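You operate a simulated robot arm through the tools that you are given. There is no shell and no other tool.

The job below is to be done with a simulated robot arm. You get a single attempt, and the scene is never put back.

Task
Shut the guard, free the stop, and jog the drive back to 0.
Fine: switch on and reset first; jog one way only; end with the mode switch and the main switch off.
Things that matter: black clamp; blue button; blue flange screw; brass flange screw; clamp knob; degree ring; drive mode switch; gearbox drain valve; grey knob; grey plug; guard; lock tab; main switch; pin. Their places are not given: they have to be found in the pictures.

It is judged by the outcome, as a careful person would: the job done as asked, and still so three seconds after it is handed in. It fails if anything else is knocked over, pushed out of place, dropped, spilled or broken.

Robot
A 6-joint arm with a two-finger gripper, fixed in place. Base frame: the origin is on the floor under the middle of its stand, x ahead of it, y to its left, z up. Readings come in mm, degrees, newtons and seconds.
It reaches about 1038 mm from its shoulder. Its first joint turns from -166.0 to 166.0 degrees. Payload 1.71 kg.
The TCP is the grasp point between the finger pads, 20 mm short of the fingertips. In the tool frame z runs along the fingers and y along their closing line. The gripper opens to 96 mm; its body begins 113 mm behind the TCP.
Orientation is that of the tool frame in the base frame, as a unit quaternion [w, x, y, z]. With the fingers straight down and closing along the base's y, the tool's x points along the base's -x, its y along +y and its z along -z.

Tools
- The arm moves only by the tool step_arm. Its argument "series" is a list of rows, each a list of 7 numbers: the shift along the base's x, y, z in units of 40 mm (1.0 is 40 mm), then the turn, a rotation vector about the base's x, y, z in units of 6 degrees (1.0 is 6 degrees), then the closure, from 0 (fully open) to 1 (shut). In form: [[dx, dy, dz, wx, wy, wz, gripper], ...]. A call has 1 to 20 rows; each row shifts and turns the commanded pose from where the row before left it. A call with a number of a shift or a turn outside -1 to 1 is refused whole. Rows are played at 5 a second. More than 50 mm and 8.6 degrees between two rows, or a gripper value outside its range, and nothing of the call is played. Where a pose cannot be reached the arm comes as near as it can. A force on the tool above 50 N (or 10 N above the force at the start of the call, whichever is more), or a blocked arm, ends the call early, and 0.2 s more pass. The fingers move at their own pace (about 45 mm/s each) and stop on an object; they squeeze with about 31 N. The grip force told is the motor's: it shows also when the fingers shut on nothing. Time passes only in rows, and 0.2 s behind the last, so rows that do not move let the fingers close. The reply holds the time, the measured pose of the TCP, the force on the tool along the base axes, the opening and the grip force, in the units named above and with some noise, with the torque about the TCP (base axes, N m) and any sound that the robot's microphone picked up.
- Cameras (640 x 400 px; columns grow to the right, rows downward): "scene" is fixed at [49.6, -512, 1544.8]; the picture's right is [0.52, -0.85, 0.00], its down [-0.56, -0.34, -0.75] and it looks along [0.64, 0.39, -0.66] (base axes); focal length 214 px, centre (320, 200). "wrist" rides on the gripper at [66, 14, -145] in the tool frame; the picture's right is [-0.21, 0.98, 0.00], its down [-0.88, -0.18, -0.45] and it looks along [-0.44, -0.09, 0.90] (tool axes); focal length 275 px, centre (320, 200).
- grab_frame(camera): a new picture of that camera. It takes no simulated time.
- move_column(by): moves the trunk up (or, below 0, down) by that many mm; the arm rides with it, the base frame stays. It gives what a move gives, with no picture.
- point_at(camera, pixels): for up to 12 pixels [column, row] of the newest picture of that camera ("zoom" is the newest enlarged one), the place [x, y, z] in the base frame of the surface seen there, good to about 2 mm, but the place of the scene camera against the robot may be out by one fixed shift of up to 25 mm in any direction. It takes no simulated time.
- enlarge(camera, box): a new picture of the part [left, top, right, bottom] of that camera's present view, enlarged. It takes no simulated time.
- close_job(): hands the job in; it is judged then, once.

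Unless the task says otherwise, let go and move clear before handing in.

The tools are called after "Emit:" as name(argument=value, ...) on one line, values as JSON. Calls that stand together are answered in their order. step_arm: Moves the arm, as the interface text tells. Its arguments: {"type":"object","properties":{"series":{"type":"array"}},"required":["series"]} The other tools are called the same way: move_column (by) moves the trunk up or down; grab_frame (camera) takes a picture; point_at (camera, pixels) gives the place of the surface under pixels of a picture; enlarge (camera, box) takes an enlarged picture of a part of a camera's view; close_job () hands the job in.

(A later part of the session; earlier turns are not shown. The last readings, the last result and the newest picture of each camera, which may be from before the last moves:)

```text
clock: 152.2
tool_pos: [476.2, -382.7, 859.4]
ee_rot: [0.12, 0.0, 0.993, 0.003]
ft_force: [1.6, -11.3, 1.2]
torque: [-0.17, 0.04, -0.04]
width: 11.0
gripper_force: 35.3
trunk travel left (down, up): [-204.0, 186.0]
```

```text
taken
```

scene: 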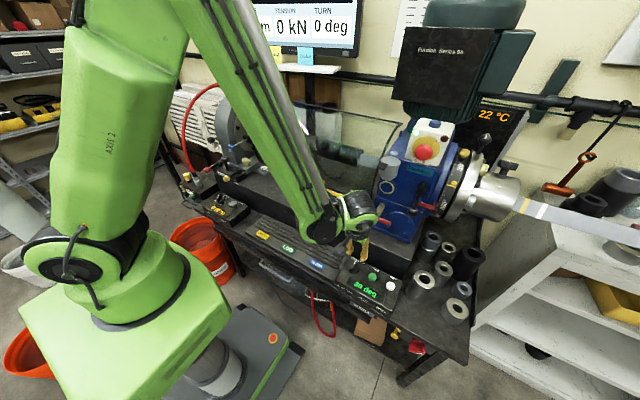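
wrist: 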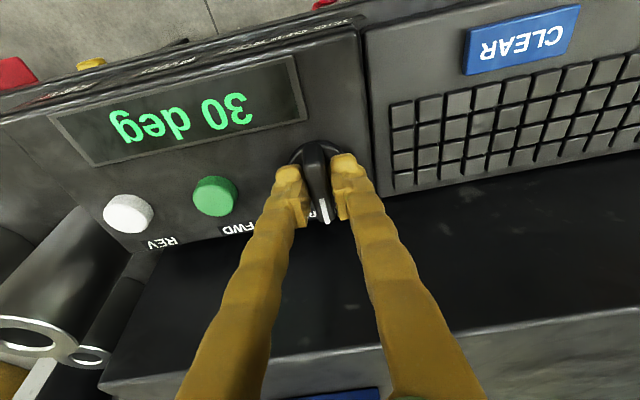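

Gripped at 11 mm. I'll ease the side load and rotate +24° toward JOG.

Emit:
step_arm(series=[[0, -0.03, 0, 0, 0, 0, 1], [0, 0, 0, 0, 0, 0.5, 1], [0, 0, 0, 0, 0, 0.5, 1], [0, 0, 0, 0, 0, 0.5, 1], [0, 0, 0, 0, 0, 0.5, 1], [0, 0, 0, 0, 0, 0.5, 1], [0, 0, 0, 0, 0, 0.5, 1], [0, 0, 0, 0, 0, 0.5, 1], [0, 0, 0, 0, 0, 0.5, 1], [0, 0, 0, 0, 0, 0, 1]])

Emit:
grab_frame(camera="wrist")

Emit:
enlarge(camera="wrist", box=[240, 100, 420, 250])

```text
clock: 154.4
tool_pos: [476.9, -382.6, 861.0]
ee_rot: [0.116, -0.205, 0.971, 0.029]
ft_force: [-0.1, -2.0, -32.2]
torque: [-0.09, 0.12, -0.02]
width: 11.3
gripper_force: 34.6
trunk travel left (down, up): [-204.0, 186.0]
```

```text
taken
```

wrist: 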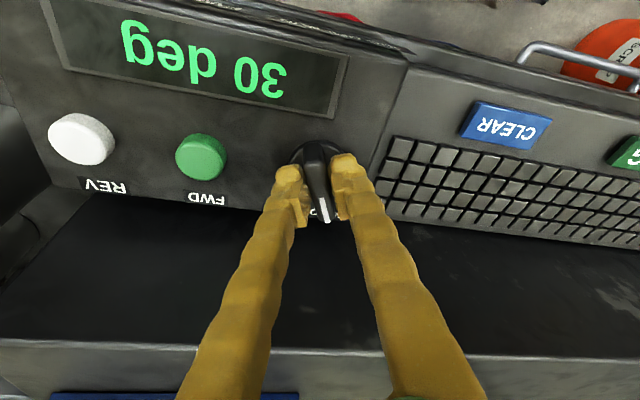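

```text
2.67 times, centred on (330, 175) of wrist
```

zoom: 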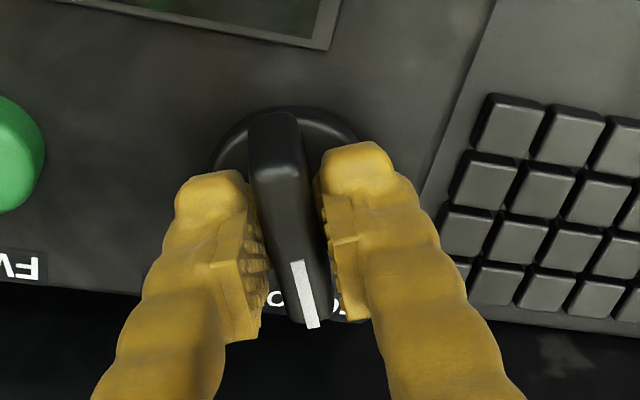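

The knob turns with the fingers (about 24°), though the tool pulls up a little. I'll correct 1.5 mm down and rotate another 12°.

Emit:
step_arm(series=[[0, 0, -0.04, 0, 0, 0, 1], [0, 0, 0, 0, 0, 0.5, 1], [0, 0, 0, 0, 0, 0.5, 1], [0, 0, 0, 0, 0, 0.5, 1], [0, 0, 0, 0, 0, 0.5, 1], [0, 0, 0, 0, 0, 0, 1]])

Emit:
grab_frame(camera="wrist")

Emit:
enlarge(camera="wrist", box=[240, 100, 420, 250])

```text
clock: 155.8
tool_pos: [476.4, -383.4, 859.1]
ee_rot: [0.113, -0.305, 0.945, 0.04]
ft_force: [12.2, -15.7, 34.4]
torque: [-0.18, -0.28, -0.06]
width: 11.1
gripper_force: 35.1
trunk travel left (down, up): [-204.0, 186.0]
```

```text
taken
```

wrist: 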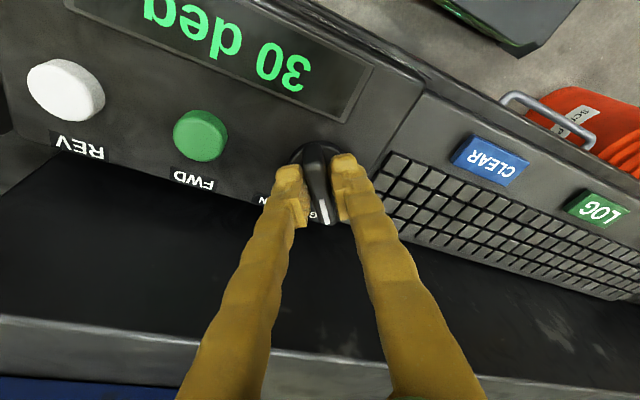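

```text
2.67 times, centred on (330, 175) of wrist
```

zoom: 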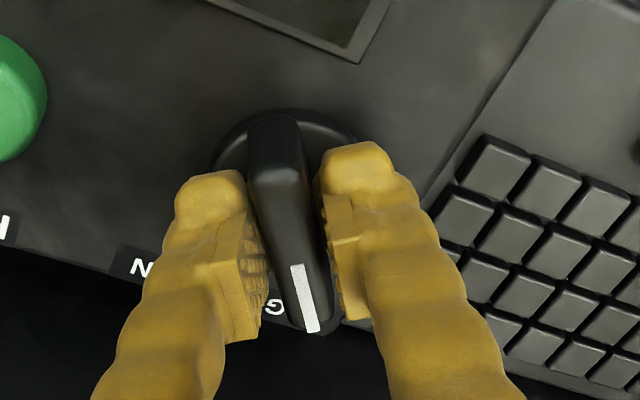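

The handle end now covers the JOG label at 36°. I'll take off the downward load and turn a further 9° to feel for the stop.

Emit:
step_arm(series=[[0, 0, 0.025, 0, 0, 0, 1], [0, 0, 0, 0, 0, 0.375, 1], [0, 0, 0, 0, 0, 0.375, 1], [0, 0, 0, 0, 0, 0.375, 1], [0, 0, 0, 0, 0, 0.375, 1], [0, 0, 0, 0, 0, 0, 1]])

Emit:
grab_frame(camera="wrist")

Emit:
enlarge(camera="wrist", box=[240, 100, 420, 250])

```text
clock: 157.2
tool_pos: [476.1, -382.6, 859.6]
ee_rot: [0.11, -0.378, 0.918, 0.05]
ft_force: [6.9, -12.8, -10.7]
torque: [-0.26, -0.02, -0.06]
width: 11.1
gripper_force: 34.8
trunk travel left (down, up): [-204.0, 186.0]
```

```text
taken
```

wrist: 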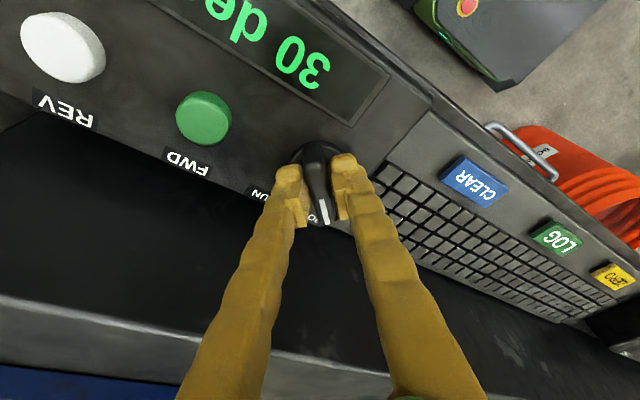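

```text
2.67 times, centred on (330, 175) of wrist
```

zoom: 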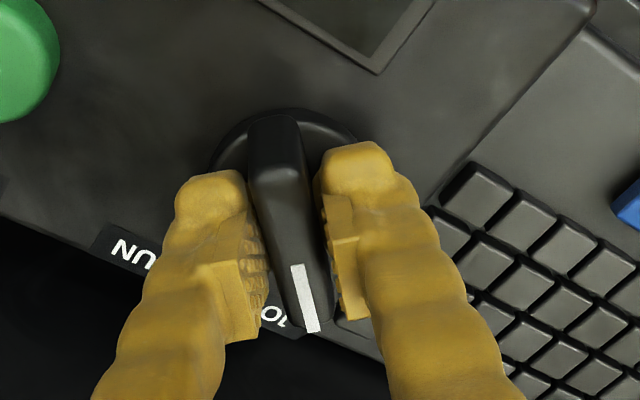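

Now at 45°, with "JO" just left of the pointer. I'll open the fingers, lift a little and look at where the knob rests.

Emit:
step_arm(series=[[0, 0, 0, 0, 0, 0, 0.85], [0, 0, 0, 0, 0, 0, 0.7], [0, 0, 0, 0, 0, 0, 0.7], [0, 0, 0.4, 0, 0, 0, 0.7], [0, 0, 0.7, 0, 0, 0, 0.7], [0, 0, 0.8, 0, 0, -0.4, 0.7], [0, 0, 0.8, 0, 0, -0.8, 0.7], [0, 0, 0, 0, 0, 0, 0.7]])

Emit:
grab_frame(camera="wrist")

Emit:
enlarge(camera="scene", box=[330, 250, 410, 310])

Emit:
enlarge(camera="wrist", box=[220, 50, 420, 210])

```text
clock: 159.0
tool_pos: [477.5, -382.1, 968.6]
ee_rot: [0.112, -0.318, 0.94, 0.042]
ft_force: [0.4, 0.3, 0.9]
torque: [-0.03, 0.0, 0.01]
width: 28.8
gripper_force: 0.0
trunk travel left (down, up): [-204.0, 186.0]
```

```text
taken
```

wrist: 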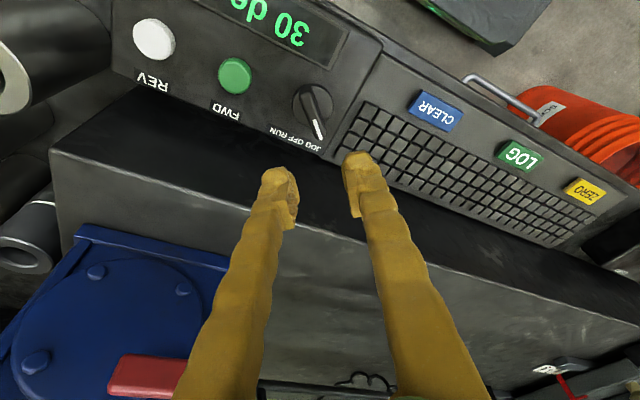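

```text
6.67 times, centred on (370, 280) of scene
```

zoom: 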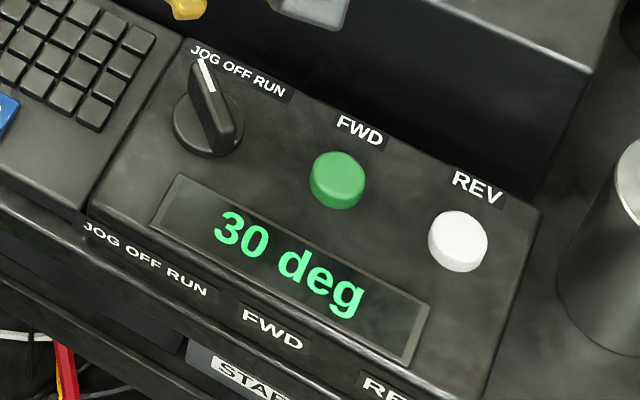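

```text
2.50 times, centred on (320, 130) of wrist
```

zoom: 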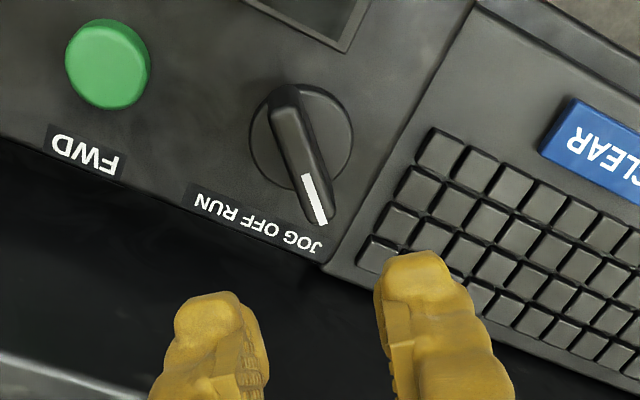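

The knob rests pointing at JOG. The display reads 30 deg, so "back to 0" means REV; I'll move over the white REV button with the fingers closed and un-yaw the tool.

Emit:
step_arm(series=[[0, -0.41, 0, 0, 0, -0.77, 0.8], [0, -0.41, 0, 0, 0, -0.77, 0.9], [0, -0.41, 0, 0, 0, -0.77, 1], [0, -0.41, 0, 0, 0, -0.77, 1], [0, -0.41, 0, 0, 0, -0.77, 1], [0, -0.41, 0, 0, 0, -0.77, 1], [0, -0.41, 0, 0, 0, -0.77, 1], [0, -0.41, 0, 0, 0, -0.77, 1], [0, 0, 0, 0, 0, 0, 1]])

Emit:
grab_frame(camera="wrist")

Emit:
enlarge(camera="wrist", box=[220, 50, 420, 210])

```text
clock: 161.0
tool_pos: [475.9, -513.6, 968.8]
ee_rot: [0.121, -0.006, 0.993, 0.004]
ft_force: [0.7, 0.0, 0.0]
torque: [0.05, 0.0, 0.01]
width: 0.0
gripper_force: 29.1
trunk travel left (down, up): [-204.0, 186.0]
```

```text
taken
```

wrist: 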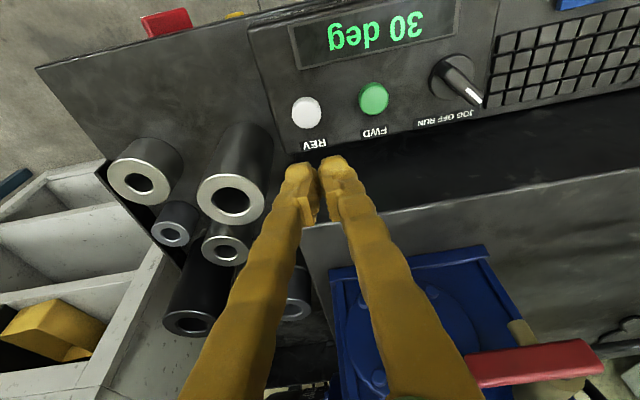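

```text
2.50 times, centred on (320, 130) of wrist
```

zoom: 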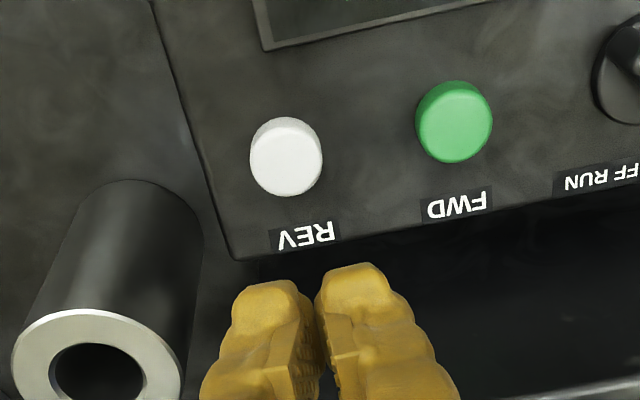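

Emit:
point_at(camera="wrist", pixels=[[306, 112], [295, 112], [318, 112], [306, 100], [374, 98], [230, 185], [245, 150], [262, 130], [262, 200], [445, 70], [470, 95]])

```text
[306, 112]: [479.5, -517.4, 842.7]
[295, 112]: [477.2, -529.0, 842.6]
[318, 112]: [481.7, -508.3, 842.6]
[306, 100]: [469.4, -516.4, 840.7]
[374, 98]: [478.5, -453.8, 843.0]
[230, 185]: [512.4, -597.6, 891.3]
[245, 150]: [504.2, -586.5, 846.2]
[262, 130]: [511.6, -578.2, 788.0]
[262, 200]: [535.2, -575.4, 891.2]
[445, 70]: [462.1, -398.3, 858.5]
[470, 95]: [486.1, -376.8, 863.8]
```

REV is centred at (479.5,−517.5), top z≈842.7, with the nearest cylinder 33 mm clear of the fingers. I'll descend to just above it.

Emit:
step_arm(series=[[0.05, -0.03, -0.5, 0, 0, 0, 1], [0.05, -0.03, -0.6, 0, 0, 0, 1], [0.05, -0.03, -0.6, 0, 0, 0, 1], [0, 0, -0.5, 0, 0, 0, 1], [0, 0, -0.3, 0, 0, 0, 1], [0, 0, 0, 0, 0, 0, 1]])

Emit:
grab_frame(camera="wrist")

Emit:
enlarge(camera="scene", box=[340, 240, 430, 310])

```text
clock: 162.4
tool_pos: [482.2, -515.5, 868.2]
ee_rot: [0.12, -0.005, 0.993, 0.004]
ft_force: [0.4, 0.7, -1.0]
torque: [-0.02, -0.01, 0.02]
width: 0.2
gripper_force: 29.5
trunk travel left (down, up): [-204.0, 186.0]
```

```text
taken
```

wrist: 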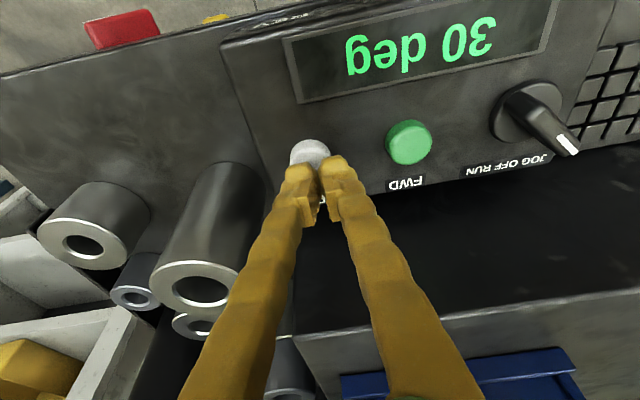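

```text
5.71 times, centred on (385, 275) of scene
```

zoom: 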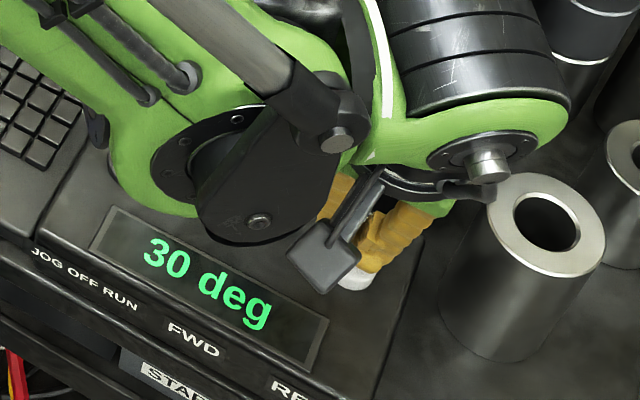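

The tips sit right over REV and the display still shows 30 deg. I'll press down in small steps and read the display each time.

Emit:
step_arm(series=[[0, -0.03, -0.05, 0, 0, 0, 1], [0, 0, -0.05, 0, 0, 0, 1], [0, 0, -0.05, 0, 0, 0, 1]])

Emit:
enlarge(camera="wrist", box=[260, 0, 600, 220])

```text
clock: 163.2
tool_pos: [481.9, -518.4, 864.6]
ee_rot: [0.121, -0.005, 0.993, 0.004]
ft_force: [-0.4, 0.1, -0.4]
torque: [-0.02, -0.02, 0.0]
width: 0.0
gripper_force: 29.1
trunk travel left (down, up): [-204.0, 186.0]
```

```text
1.82 times, centred on (430, 110) of wrist
```

zoom: 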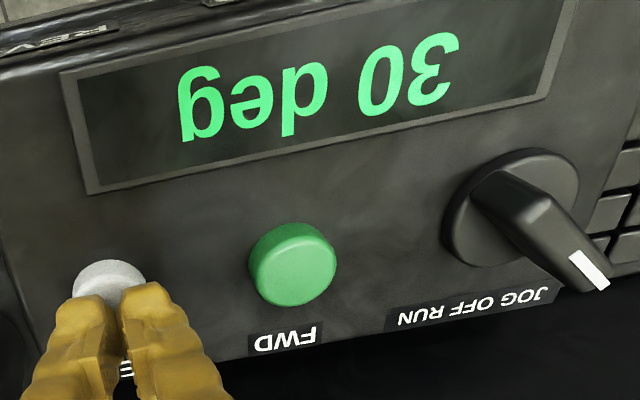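

No contact yet at z=864.6. I'll continue down in 1.5 mm steps.

Emit:
step_arm(series=[[0, 0, -0.04, 0, 0, 0, 1], [0, 0, -0.04, 0, 0, 0, 1], [0, 0, -0.04, 0, 0, 0, 1]])

Emit:
enlarge(camera="wrist", box=[260, 0, 600, 220])

```text
clock: 164.0
tool_pos: [482.6, -519.6, 858.8]
ee_rot: [0.12, -0.006, 0.993, 0.004]
ft_force: [0.0, 0.1, 0.7]
torque: [0.06, -0.01, 0.0]
width: 0.0
gripper_force: 29.2
trunk travel left (down, up): [-204.0, 186.0]
heard: click
```

```text
1.82 times, centred on (430, 110) of wrist
```

zoom: 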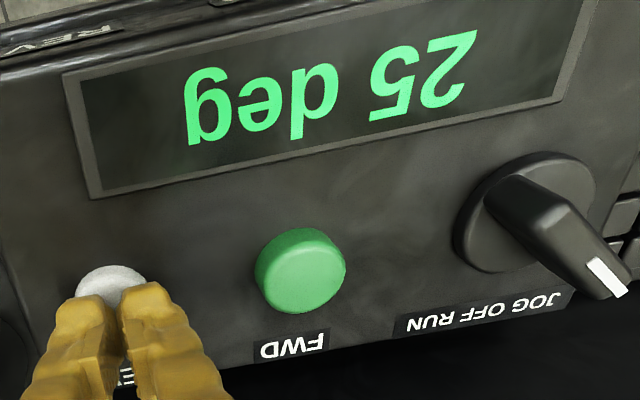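

A click, and the display went from 30 to 25 deg, so REV is the right direction. I'll release now and see whether it stops or steps by 5° per press.

Emit:
step_arm(series=[[0, 0, 0.25, 0, 0, 0, 1]])

Emit:
enlarge(camera="wrist", box=[260, 0, 600, 220])

Emit:
enlarge(camera="scene", box=[440, 140, 500, 220])

```text
clock: 164.4
tool_pos: [483.2, -519.7, 869.0]
ee_rot: [0.121, -0.006, 0.993, 0.004]
ft_force: [0.3, 0.1, 0.1]
torque: [0.01, 0.05, 0.0]
width: 0.0
gripper_force: 29.3
trunk travel left (down, up): [-204.0, 186.0]
```

```text
1.82 times, centred on (430, 110) of wrist
```

zoom: 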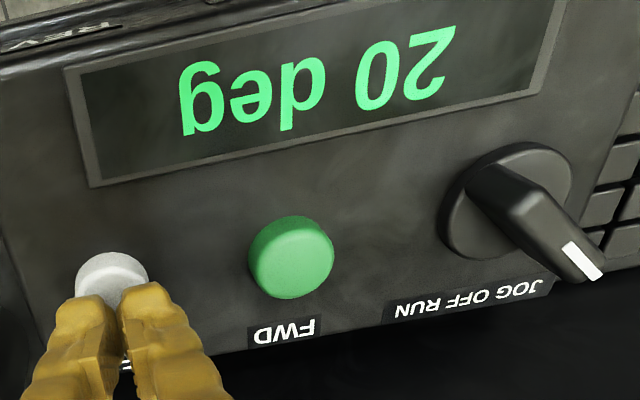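

```text
5.00 times, centred on (470, 180) of scene
```

zoom: 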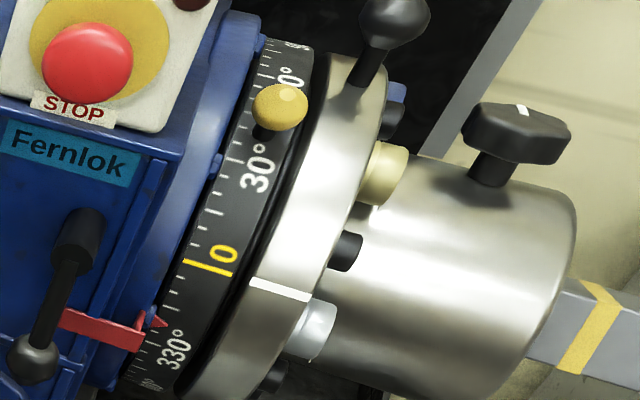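

The display now reads 20 deg and the ring's 0 mark is closer to the pointer, so the direction is right. I'll wait a moment to confirm it has stopped.

Emit:
step_arm(series=[[0, 0, 0, 0, 0, 0, 1], [0, 0, 0, 0, 0, 0, 1]])

Emit:
enlarge(camera="wrist", box=[260, 0, 600, 220])

```text
clock: 165.0
tool_pos: [482.1, -519.4, 868.3]
ee_rot: [0.12, -0.006, 0.993, 0.005]
ft_force: [-0.2, -0.2, -0.8]
torque: [-0.01, -0.03, 0.01]
width: 0.1
gripper_force: 29.4
trunk travel left (down, up): [-204.0, 186.0]
```

```text
1.82 times, centred on (430, 110) of wrist
```

zoom: 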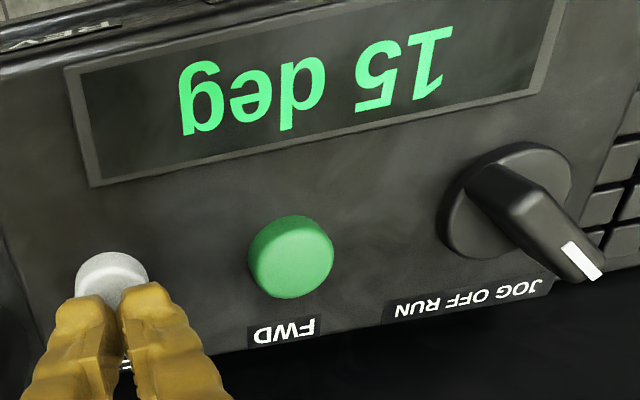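

The display has moved on to 15 deg although I lifted. No time passes between calls, so I'll check whether the button is still down and how the ring stands.

Emit:
point_at(camera="zoom", pixels=[[110, 262], [95, 268], [125, 262], [290, 235], [290, 260]])

Emit:
enlarge(camera="wrist", box=[280, 120, 360, 200])

Emit:
enlarge(camera="scene", box=[435, 170, 485, 220])

```text
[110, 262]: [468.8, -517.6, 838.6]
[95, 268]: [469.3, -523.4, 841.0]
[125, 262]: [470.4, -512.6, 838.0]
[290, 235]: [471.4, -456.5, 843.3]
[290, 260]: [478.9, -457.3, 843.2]
```

```text
5.00 times, centred on (320, 160) of wrist
```

zoom: 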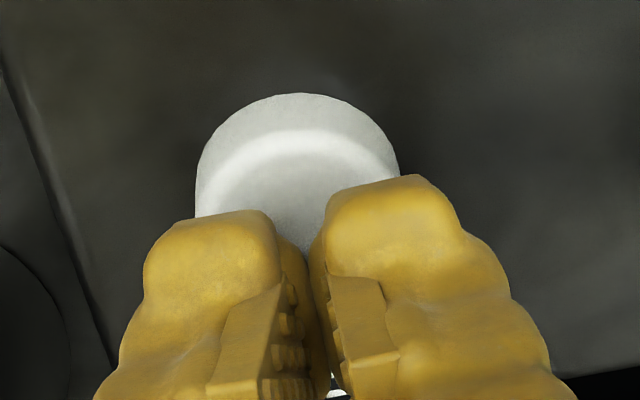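

```text
8.00 times, centred on (460, 195) of scene
```

zoom: 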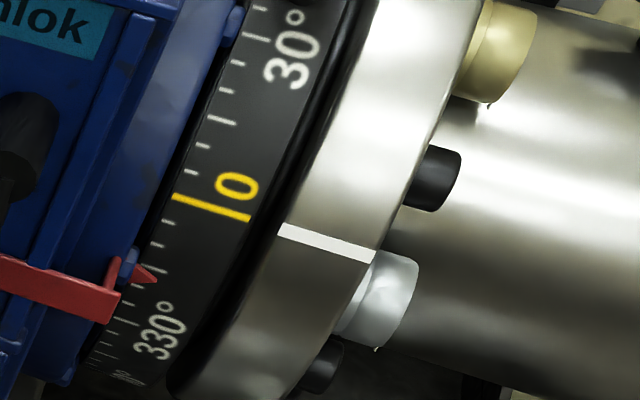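

The button is up (its front edge is back to z≈841) and the ring moved only about 3° in the last 0.6 s. I'll wait one more row and compare the ring to see if it has settled at 15.

Emit:
step_arm(series=[[0, 0, 0, 0, 0, 0, 1]])

Emit:
enlarge(camera="scene", box=[435, 170, 485, 220])

Emit:
enlarge(camera="wrist", box=[260, 0, 600, 220])

```text
clock: 165.4
tool_pos: [482.7, -518.7, 869.2]
ee_rot: [0.121, -0.005, 0.993, 0.004]
ft_force: [-0.9, 0.1, 0.0]
torque: [-0.02, 0.03, -0.02]
width: 0.0
gripper_force: 29.6
trunk travel left (down, up): [-204.0, 186.0]
```

```text
8.00 times, centred on (460, 195) of scene
```

zoom: 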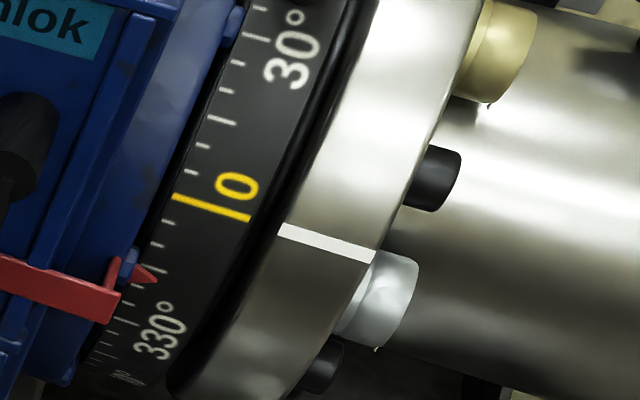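

```text
1.82 times, centred on (430, 110) of wrist
```

zoom: 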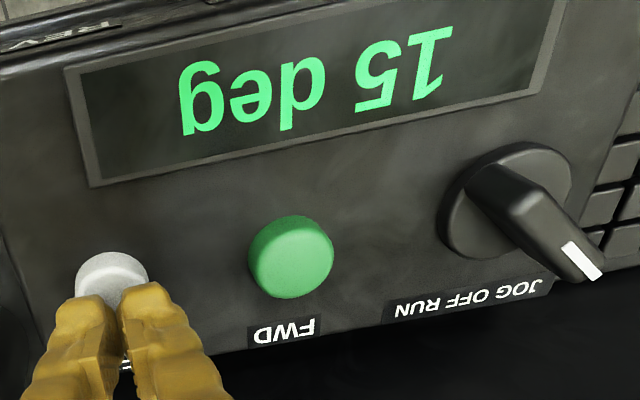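

The ring has stopped at 15 deg (identical pictures). One press gave 15°; I'll make a shorter press-and-release within one call so it can't overshoot 0.

Emit:
step_arm(series=[[0, 0, -0.03, 0, 0, 0, 1], [0, 0, -0.05, 0, 0, 0, 1], [0, 0, -0.05, 0, 0, 0, 1], [0, 0, -0.04, 0, 0, 0, 1], [0, 0, -0.04, 0, 0, 0, 1], [0, 0, 0.25, 0, 0, 0, 1]])

Emit:
enlarge(camera="wrist", box=[260, 0, 600, 220])

Emit:
enlarge(camera="scene", box=[435, 170, 485, 220])

```text
clock: 166.8
tool_pos: [482.1, -519.2, 868.8]
ee_rot: [0.12, -0.006, 0.993, 0.004]
ft_force: [-0.2, 0.7, 0.1]
torque: [0.05, 0.01, -0.01]
width: 0.0
gripper_force: 29.0
trunk travel left (down, up): [-204.0, 186.0]
```

```text
1.82 times, centred on (430, 110) of wrist
```

zoom: 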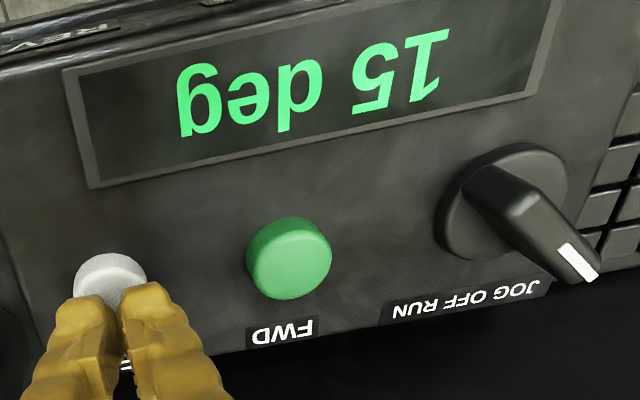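

```text
8.00 times, centred on (460, 195) of scene
```

zoom: 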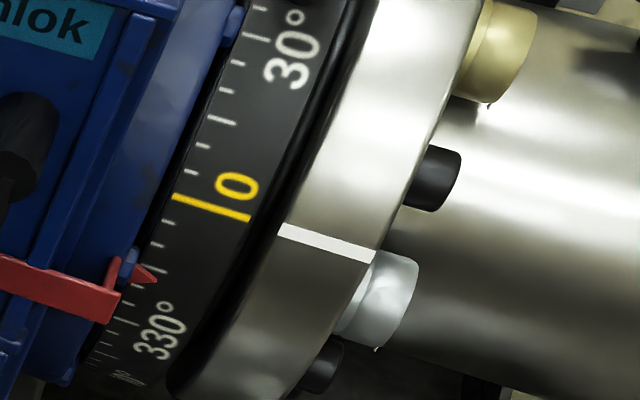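

No click that time — the press wasn't deep enough, and nothing moved. I'll repeat about 1.5 mm deeper than the first press's level, again with an immediate release.

Emit:
step_arm(series=[[0, 0, -0.07, 0, 0, 0, 1], [0, 0, -0.05, 0, 0, 0, 1], [0, 0, -0.05, 0, 0, 0, 1], [0, 0, -0.05, 0, 0, 0, 1], [0, 0, -0.05, 0, 0, 0, 1], [0, 0, -0.05, 0, 0, 0, 1], [0, 0, 0.3, 0, 0, 0, 1]])

Emit:
enlarge(camera="wrist", box=[260, 0, 600, 220])

Emit:
enlarge(camera="scene", box=[435, 170, 485, 220])

```text
clock: 168.4
tool_pos: [482.7, -518.6, 868.5]
ee_rot: [0.12, -0.006, 0.993, 0.005]
ft_force: [-0.8, 0.4, -0.5]
torque: [0.04, -0.01, 0.01]
width: 0.2
gripper_force: 29.6
trunk travel left (down, up): [-204.0, 186.0]
heard: click
```

```text
1.82 times, centred on (430, 110) of wrist
```

zoom: 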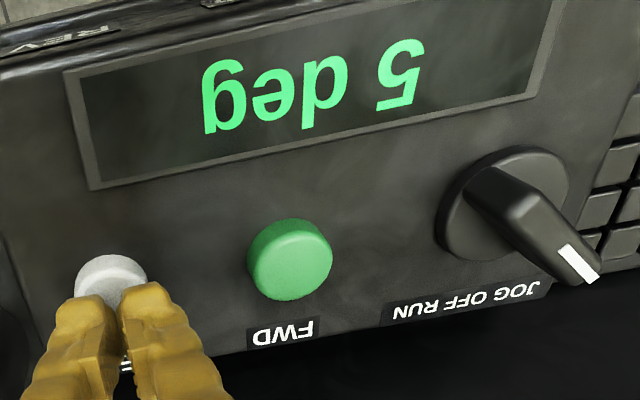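

```text
8.00 times, centred on (460, 195) of scene
```

zoom: 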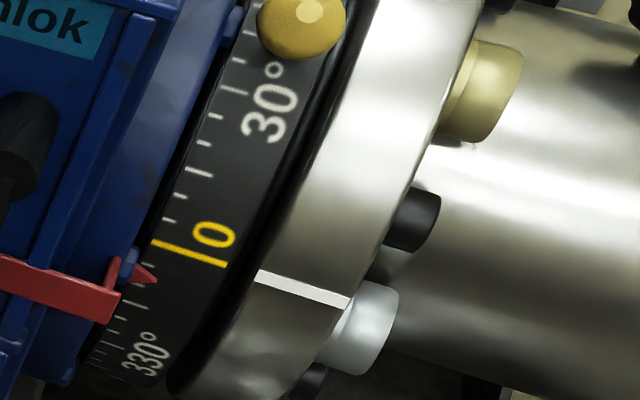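

A click, and the display is at 5 deg while the 0 mark nears the pointer. I'll wait and see where it settles.

Emit:
step_arm(series=[[0, 0, 0, 0, 0, 0, 1]])

Emit:
enlarge(camera="wrist", box=[260, 0, 600, 220])

Emit:
enlarge(camera="scene", box=[435, 170, 485, 220])

```text
clock: 168.8
tool_pos: [481.2, -517.6, 868.5]
ee_rot: [0.12, -0.006, 0.993, 0.004]
ft_force: [-0.2, 0.5, 0.5]
torque: [0.02, 0.0, -0.03]
width: 0.2
gripper_force: 29.0
trunk travel left (down, up): [-204.0, 186.0]
```

```text
1.82 times, centred on (430, 110) of wrist
```

zoom: 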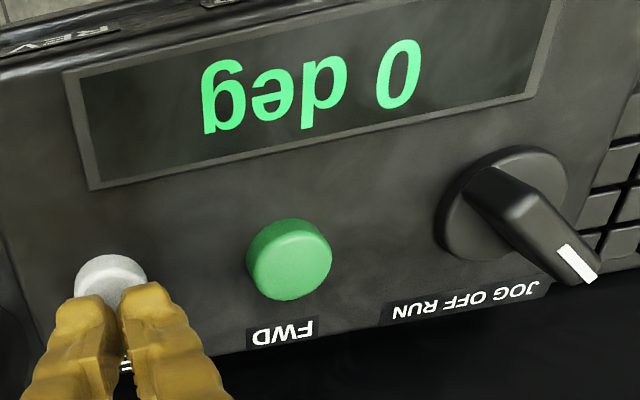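

```text
8.00 times, centred on (460, 195) of scene
```

zoom: 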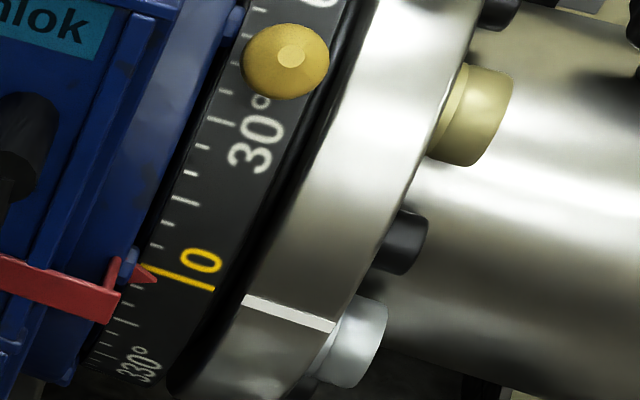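

The display reads 0 deg and the yellow 0 tick has reached the red pointer. I'll wait a bit more to confirm it stays there.

Emit:
step_arm(series=[[0, 0, 0, 0, 0, 0, 1], [0, 0, 0, 0, 0, 0, 1]])

Emit:
enlarge(camera="wrist", box=[260, 0, 600, 220])

Emit:
enlarge(camera="scene", box=[435, 170, 485, 220])

```text
clock: 169.4
tool_pos: [482.5, -519.7, 868.3]
ee_rot: [0.12, -0.005, 0.993, 0.003]
ft_force: [0.1, -0.1, -0.2]
torque: [-0.01, 0.01, -0.02]
width: 0.1
gripper_force: 29.2
trunk travel left (down, up): [-204.0, 186.0]
```

```text
1.82 times, centred on (430, 110) of wrist
```

zoom: 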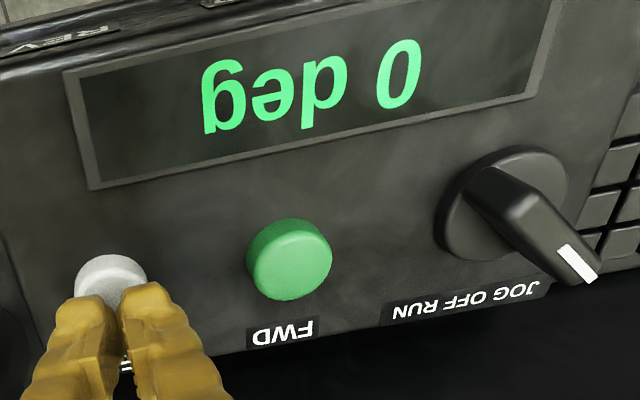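

```text
8.00 times, centred on (460, 195) of scene
```

zoom: 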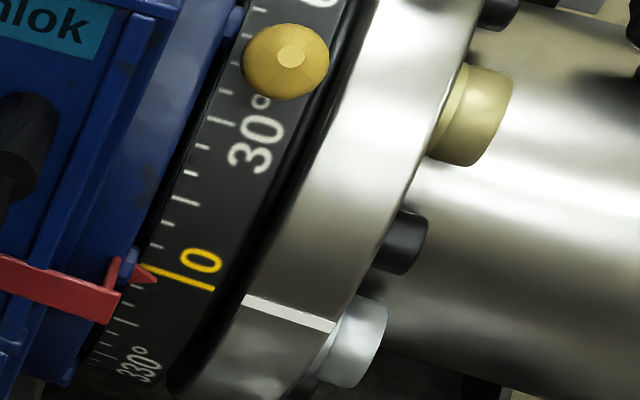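

It has settled at exactly 0. I'll lift clear, go back above the mode knob with the tool yawed +44° to match the handle, and turn it to OFF.

Emit:
step_arm(series=[[0, 0, 0.5, 0, 0, 0, 1], [0, 0, 0.9, 0, 0, 0, 1], [0, 0, 0.9, 0, 0, 0, 1], [-0.02, 0.43, 0.2, 0, 0, 0.92, 0.9], [-0.02, 0.43, 0, 0, 0, 0.92, 0.8], [-0.02, 0.43, 0, 0, 0, 0.92, 0.69], [-0.02, 0.43, 0, 0, 0, 0.92, 0.66], [-0.02, 0.43, 0, 0, 0, 0.92, 0.66], [-0.02, 0.43, 0, 0, 0, 0.92, 0.66], [-0.02, 0.43, 0, 0, 0, 0.92, 0.66], [0, 0.4, 0, 0, 0, 0.92, 0.66], [0, 0, 0, 0, 0, 0, 0.66]])

Emit:
grab_frame(camera="wrist")

Emit:
enlarge(camera="wrist", box=[240, 60, 400, 200])

```text
clock: 172.0
tool_pos: [476.3, -381.6, 966.9]
ee_rot: [0.109, -0.379, 0.918, 0.049]
ft_force: [0.0, 0.3, 0.4]
torque: [0.01, -0.04, 0.0]
width: 32.5
gripper_force: 0.0
trunk travel left (down, up): [-204.0, 186.0]
```

```text
taken
```

wrist: 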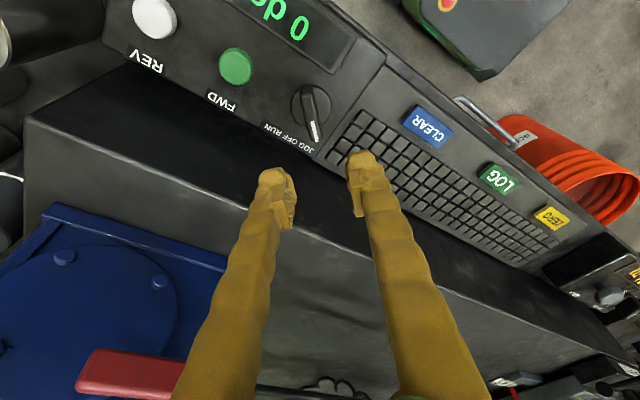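

```text
2.86 times, centred on (320, 130) of wrist
```

zoom: 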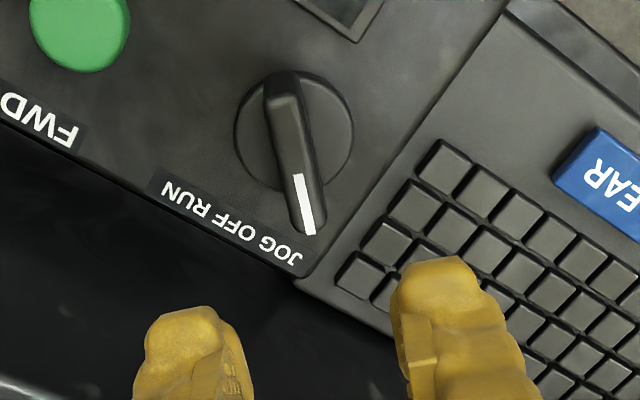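

The fingers are aligned with the knob handle. I'll descend around it.

Emit:
step_arm(series=[[0, 0, -0.5, 0, 0, 0, 0.66], [0, 0, -0.5, 0, 0, 0, 0.66], [0, -0.01, -0.5, 0, 0, 0, 0.66], [0, -0.01, -0.5, 0, 0, 0, 0.66], [0, 0, -0.4, 0, 0, 0, 0.68], [0, 0, -0.25, 0, 0, 0, 0.69], [0, 0, 0, 0, 0, 0, 0.69]])

Emit:
grab_frame(camera="wrist")

Emit:
enlarge(camera="wrist", box=[240, 100, 420, 250])

```text
clock: 173.6
tool_pos: [476.6, -381.5, 862.6]
ee_rot: [0.109, -0.379, 0.918, 0.05]
ft_force: [-0.5, 0.3, -0.8]
torque: [0.03, 0.03, 0.03]
width: 30.0
gripper_force: 0.1
trunk travel left (down, up): [-204.0, 186.0]
```

```text
taken
```

wrist: 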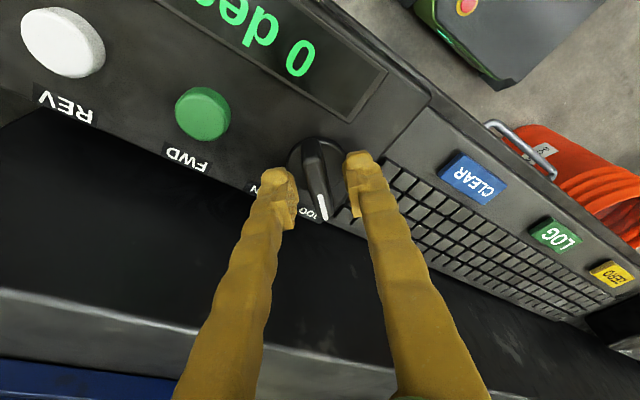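

```text
2.67 times, centred on (330, 175) of wrist
```

zoom: 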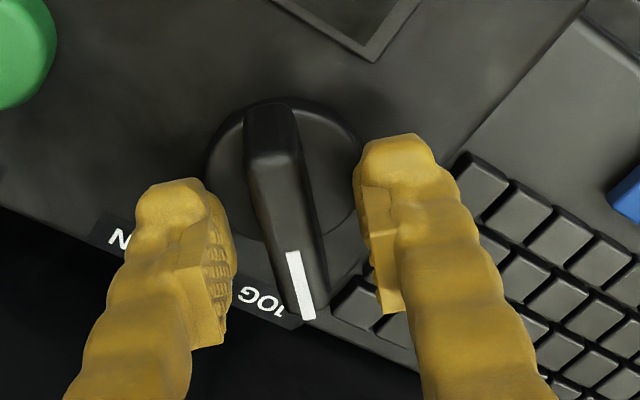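

Aligned. I'll close firmly on the handle.

Emit:
step_arm(series=[[0, 0, -0.05, 0, 0, 0, 0.8], [0, 0, 0, 0, 0, 0, 0.9], [0, 0, 0, 0, 0, 0, 1], [0, 0, 0, 0, 0, 0, 1]])

```text
clock: 174.6
tool_pos: [478.1, -382.2, 860.8]
ee_rot: [0.11, -0.379, 0.917, 0.05]
ft_force: [9.8, -8.0, 2.1]
torque: [-0.1, -0.13, 0.01]
width: 11.4
gripper_force: 35.0
trunk travel left (down, up): [-204.0, 186.0]
```

Gripped at 11.4 mm with low side load. I'll rotate back −24° first.

Emit:
step_arm(series=[[0, 0, 0, 0, 0, -0.5, 1], [0, 0, 0, 0, 0, -0.5, 1], [0, 0, 0, 0, 0, -0.5, 1], [0, 0, 0, 0, 0, -0.5, 1], [0, 0, 0, 0, 0, -0.5, 1], [0, 0, 0, 0, 0, -0.5, 1], [0, 0, 0, 0, 0, -0.5, 1], [0, 0, 0, 0, 0, -0.5, 1], [0, 0, 0, 0, 0, 0, 1]])

Emit:
grab_frame(camera="wrist")

```text
clock: 176.6
tool_pos: [476.6, -381.9, 861.5]
ee_rot: [0.117, -0.18, 0.976, 0.026]
ft_force: [21.6, 12.0, -20.8]
torque: [0.18, -0.32, -0.01]
width: 11.0
gripper_force: 35.3
trunk travel left (down, up): [-204.0, 186.0]
```

```text
taken
```

wrist: 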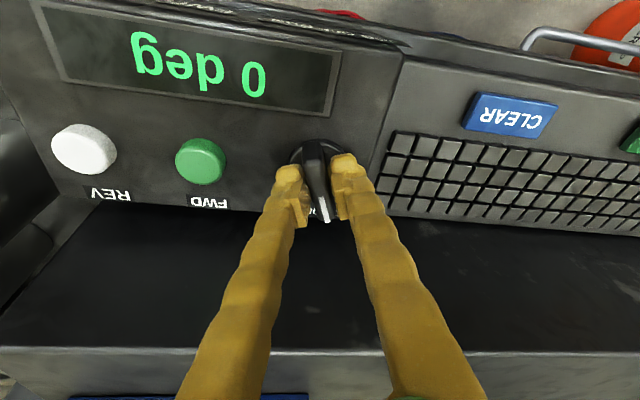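

About 21° remain. I'll ease the loads slightly and finish the turn to OFF.

Emit:
step_arm(series=[[0.015, 0.01, -0.015, 0, 0, 0, 1], [0, 0, 0, 0, 0, -0.5, 1], [0, 0, 0, 0, 0, -0.5, 1], [0, 0, 0, 0, 0, -0.5, 1], [0, 0, 0, 0, 0, -0.5, 1], [0, 0, 0, 0, 0, -0.5, 1], [0, 0, 0, 0, 0, -0.5, 1], [0, 0, 0, 0, 0, -0.5, 1], [0, 0, 0, 0, 0, 0, 1]])

Emit:
grab_frame(camera="wrist")

Emit:
enlarge(camera="wrist", box=[240, 100, 420, 250])

```text
clock: 178.6
tool_pos: [476.6, -381.1, 859.8]
ee_rot: [0.12, 0.002, 0.993, 0.002]
ft_force: [13.3, 5.7, 30.6]
torque: [0.08, -0.24, 0.05]
width: 11.1
gripper_force: 35.2
trunk travel left (down, up): [-204.0, 186.0]
```

```text
taken
```

wrist: 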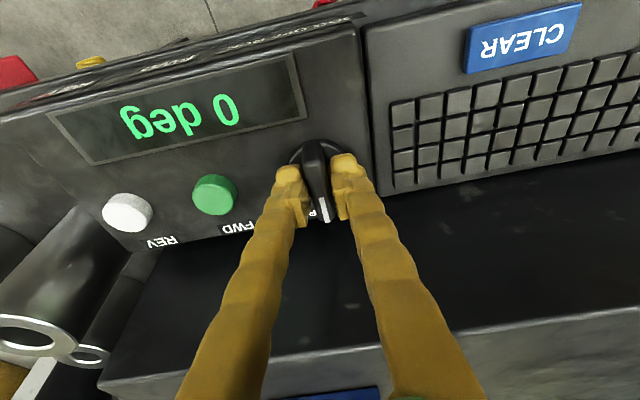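

```text
2.67 times, centred on (330, 175) of wrist
```

zoom: 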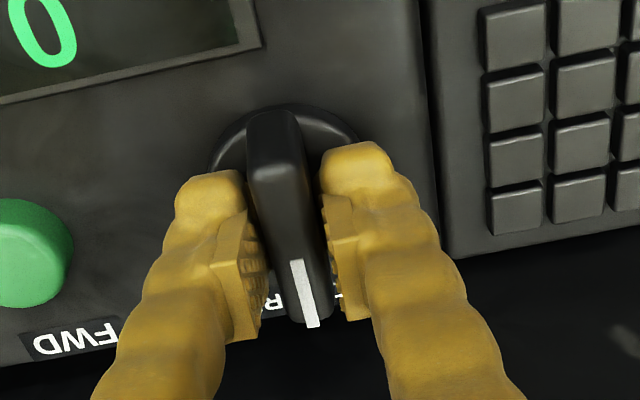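

The tool is back at its original yaw with the knob pointing straight ahead. I'll release, lift, and check it against the OFF mark.

Emit:
step_arm(series=[[0, 0, 0.02, 0, 0, 0, 0.85], [0, 0, 0, 0, 0, 0, 0.69], [0, 0, 0, 0, 0, 0, 0.69], [0, 0, 0.4, 0, 0, 0, 0.69], [0, 0, 0.7, 0, 0, 0, 0.69], [0, 0, 0.8, 0, 0, 0, 0.69], [0, 0, 0.8, 0, 0, 0, 0.69], [0, 0, 0, 0, 0, 0, 0.69]])

Emit:
grab_frame(camera="wrist")

Emit:
enlarge(camera="wrist", box=[260, 60, 400, 190])

Emit:
enlarge(camera="scene", box=[330, 250, 410, 310])

Emit:
point_at(camera="wrist", pixels=[[316, 110], [312, 90], [321, 130], [318, 120]])

```text
clock: 180.4
tool_pos: [478.2, -381.3, 970.8]
ee_rot: [0.12, 0.001, 0.993, 0.004]
ft_force: [-0.2, 0.1, 0.5]
torque: [-0.03, 0.0, 0.0]
width: 29.7
gripper_force: 0.1
trunk travel left (down, up): [-204.0, 186.0]
```

```text
taken
```

wrist: 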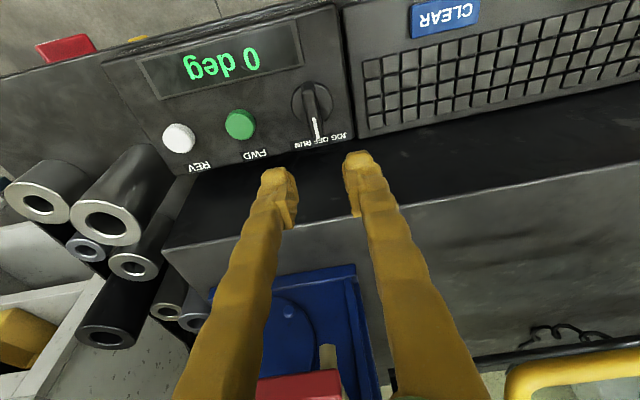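

```text
3.08 times, centred on (330, 125) of wrist
```

zoom: 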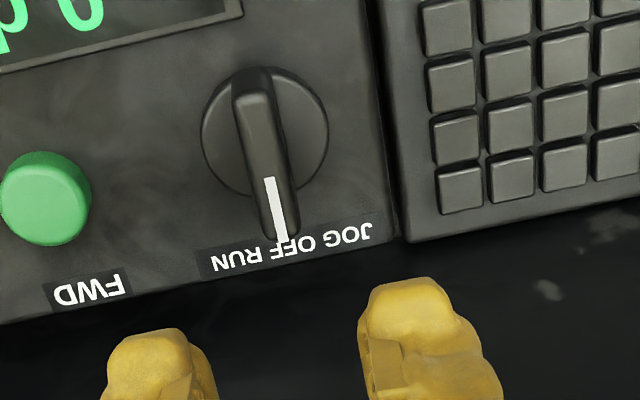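

```text
6.67 times, centred on (370, 280) of scene
```

zoom: 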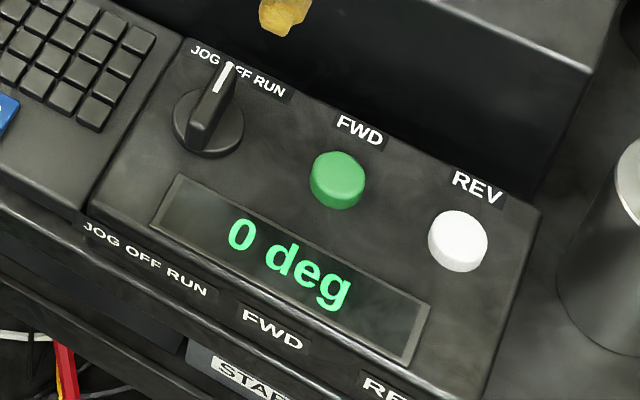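

```text
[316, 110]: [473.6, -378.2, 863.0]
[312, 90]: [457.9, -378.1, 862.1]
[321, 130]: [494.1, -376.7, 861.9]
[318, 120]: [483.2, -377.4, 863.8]
```

The mode knob is back on OFF and the display shows 0 deg. Now the main switch: I'll travel right and back in front of the bench, at a height above the cylinders (top z≈891).

Emit:
step_arm(series=[[-0.3, -0.5, 0.2, 0, 0, 0, 0.6], [-0.45, -0.7, 0.2, 0, 0, 0, 0.55], [-0.45, -0.7, 0, 0, 0, 0, 0.55], [-0.45, -0.7, 0, 0, 0, 0, 0.55], [-0.45, -0.7, 0, 0, 0, 0, 0.55], [-0.45, -0.7, 0, 0, 0, 0, 0.55], [-0.45, -0.7, 0, 0, 0, 0, 0.55], [-0.45, -0.7, 0, 0, 0, 0, 0.55], [-0.45, -0.7, 0, 0, 0, 0, 0.55], [-0.45, -0.7, 0, 0, 0, 0, 0.55], [-0.15, -0.3, 0, 0, 0, 0, 0.55], [0, 0, 0, 0, 0, 0, 0.55]])

Emit:
step_arm(series=[[0, 0, 0, 0, -0.9, 0, 0.55], [0, 0, 0, 0, -0.9, 0, 0.55], [0, 0, 0, 0, -0.9, 0, 0.55], [0, 0, 0, 0, -0.9, 0, 0.55], [0, 0, 0, 0, -0.9, 0, 0.55], [0, 0, 0, 0, -0.9, 0, 0.55], [0, 0, 0, 0, -0.9, 0, 0.55], [0, 0, 0, 0, -0.9, 0, 0.55], [0, 0, 0, 0, -0.9, 0, 0.55], [0, 0, 0, 0, -0.9, 0, 0.55], [0, 0, 0, 0, -0.9, 0, 0.55], [0, 0, 0, 0, -0.9, 0, 0.55], [0, 0, 0, 0, -0.9, 0, 0.55], [0, 0, 0, 0, -0.9, 0, 0.55], [0, 0, 0, 0, 0, 0, 0.55]])

Emit:
grab_frame(camera="scene")

```text
clock: 183.0
tool_pos: [296.7, -667.1, 983.9]
ee_rot: [0.12, 0.002, 0.993, 0.003]
ft_force: [-0.3, -0.3, -0.6]
torque: [0.02, -0.01, 0.0]
width: 43.2
gripper_force: 0.0
trunk travel left (down, up): [-204.0, 186.0]
```

```text
clock: 186.2
tool_pos: [297.2, -666.5, 984.7]
ee_rot: [0.703, 0.0, 0.711, 0.003]
ft_force: [-0.2, -0.8, -0.6]
torque: [0.0, -0.01, -0.05]
width: 43.3
gripper_force: 0.0
trunk travel left (down, up): [-204.0, 186.0]
```

```text
taken
```

scene: 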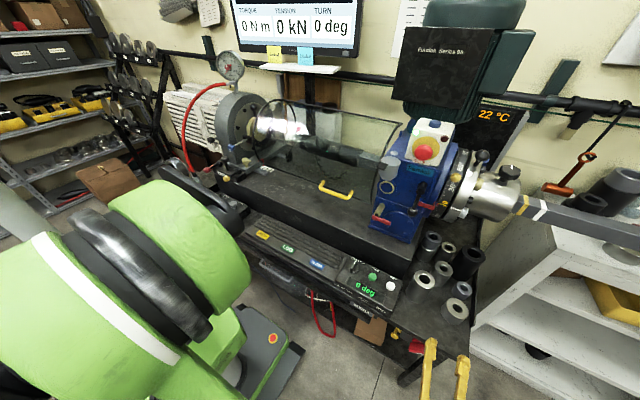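

The tool is horizontal in front of the bench. I'll lower the trunk 60 mm, then lower the arm while rolling +40° to match the ON position.

Emit:
move_column(by=-60)

Emit:
step_arm(series=[[0, 0, -0.6, 0.67, 0, 0, 0.55], [0, 0, -0.6, 0.67, 0, 0, 0.55], [0, 0, -0.6, 0.67, 0, 0, 0.55], [0, 0, -0.6, 0.67, 0, 0, 0.55], [0, 0, -0.6, 0.67, 0, 0, 0.55], [0, 0, -0.6, 0.67, 0, 0, 0.55], [0, 0, -0.6, 0.67, 0, 0, 0.55], [0, 0, -0.6, 0.67, 0, 0, 0.55], [0, 0, -0.5, 0.67, 0, 0, 0.55], [0, 0, -0.2, 0.67, 0, 0, 0.55], [0, 0, 0, 0, 0, 0, 0.55]])

Emit:
grab_frame(camera="wrist")

Emit:
enlarge(camera="wrist", box=[240, 40, 420, 220])

```text
clock: 187.2
tool_pos: [297.3, -665.8, 925.8]
ee_rot: [0.703, -0.001, 0.711, 0.004]
ft_force: [-0.4, -0.7, 0.2]
torque: [0.01, -0.01, -0.02]
width: 43.1
gripper_force: 0.2
trunk travel left (down, up): [-144.0, 246.0]
```

```text
clock: 189.6
tool_pos: [296.5, -668.2, 707.1]
ee_rot: [0.66, 0.241, 0.667, 0.249]
ft_force: [-0.3, 0.3, -0.5]
torque: [-0.04, 0.0, 0.02]
width: 43.1
gripper_force: 0.0
trunk travel left (down, up): [-144.0, 246.0]
```

```text
taken
```

wrist: 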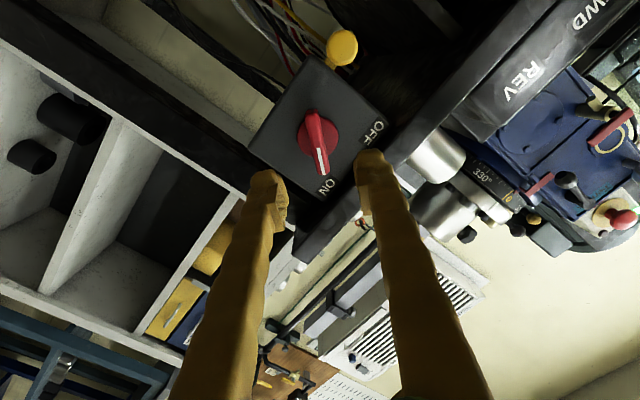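

```text
2.22 times, centred on (330, 130) of wrist
```

zoom: 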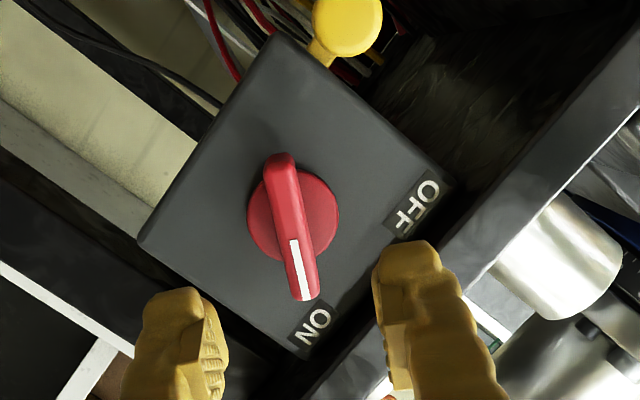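

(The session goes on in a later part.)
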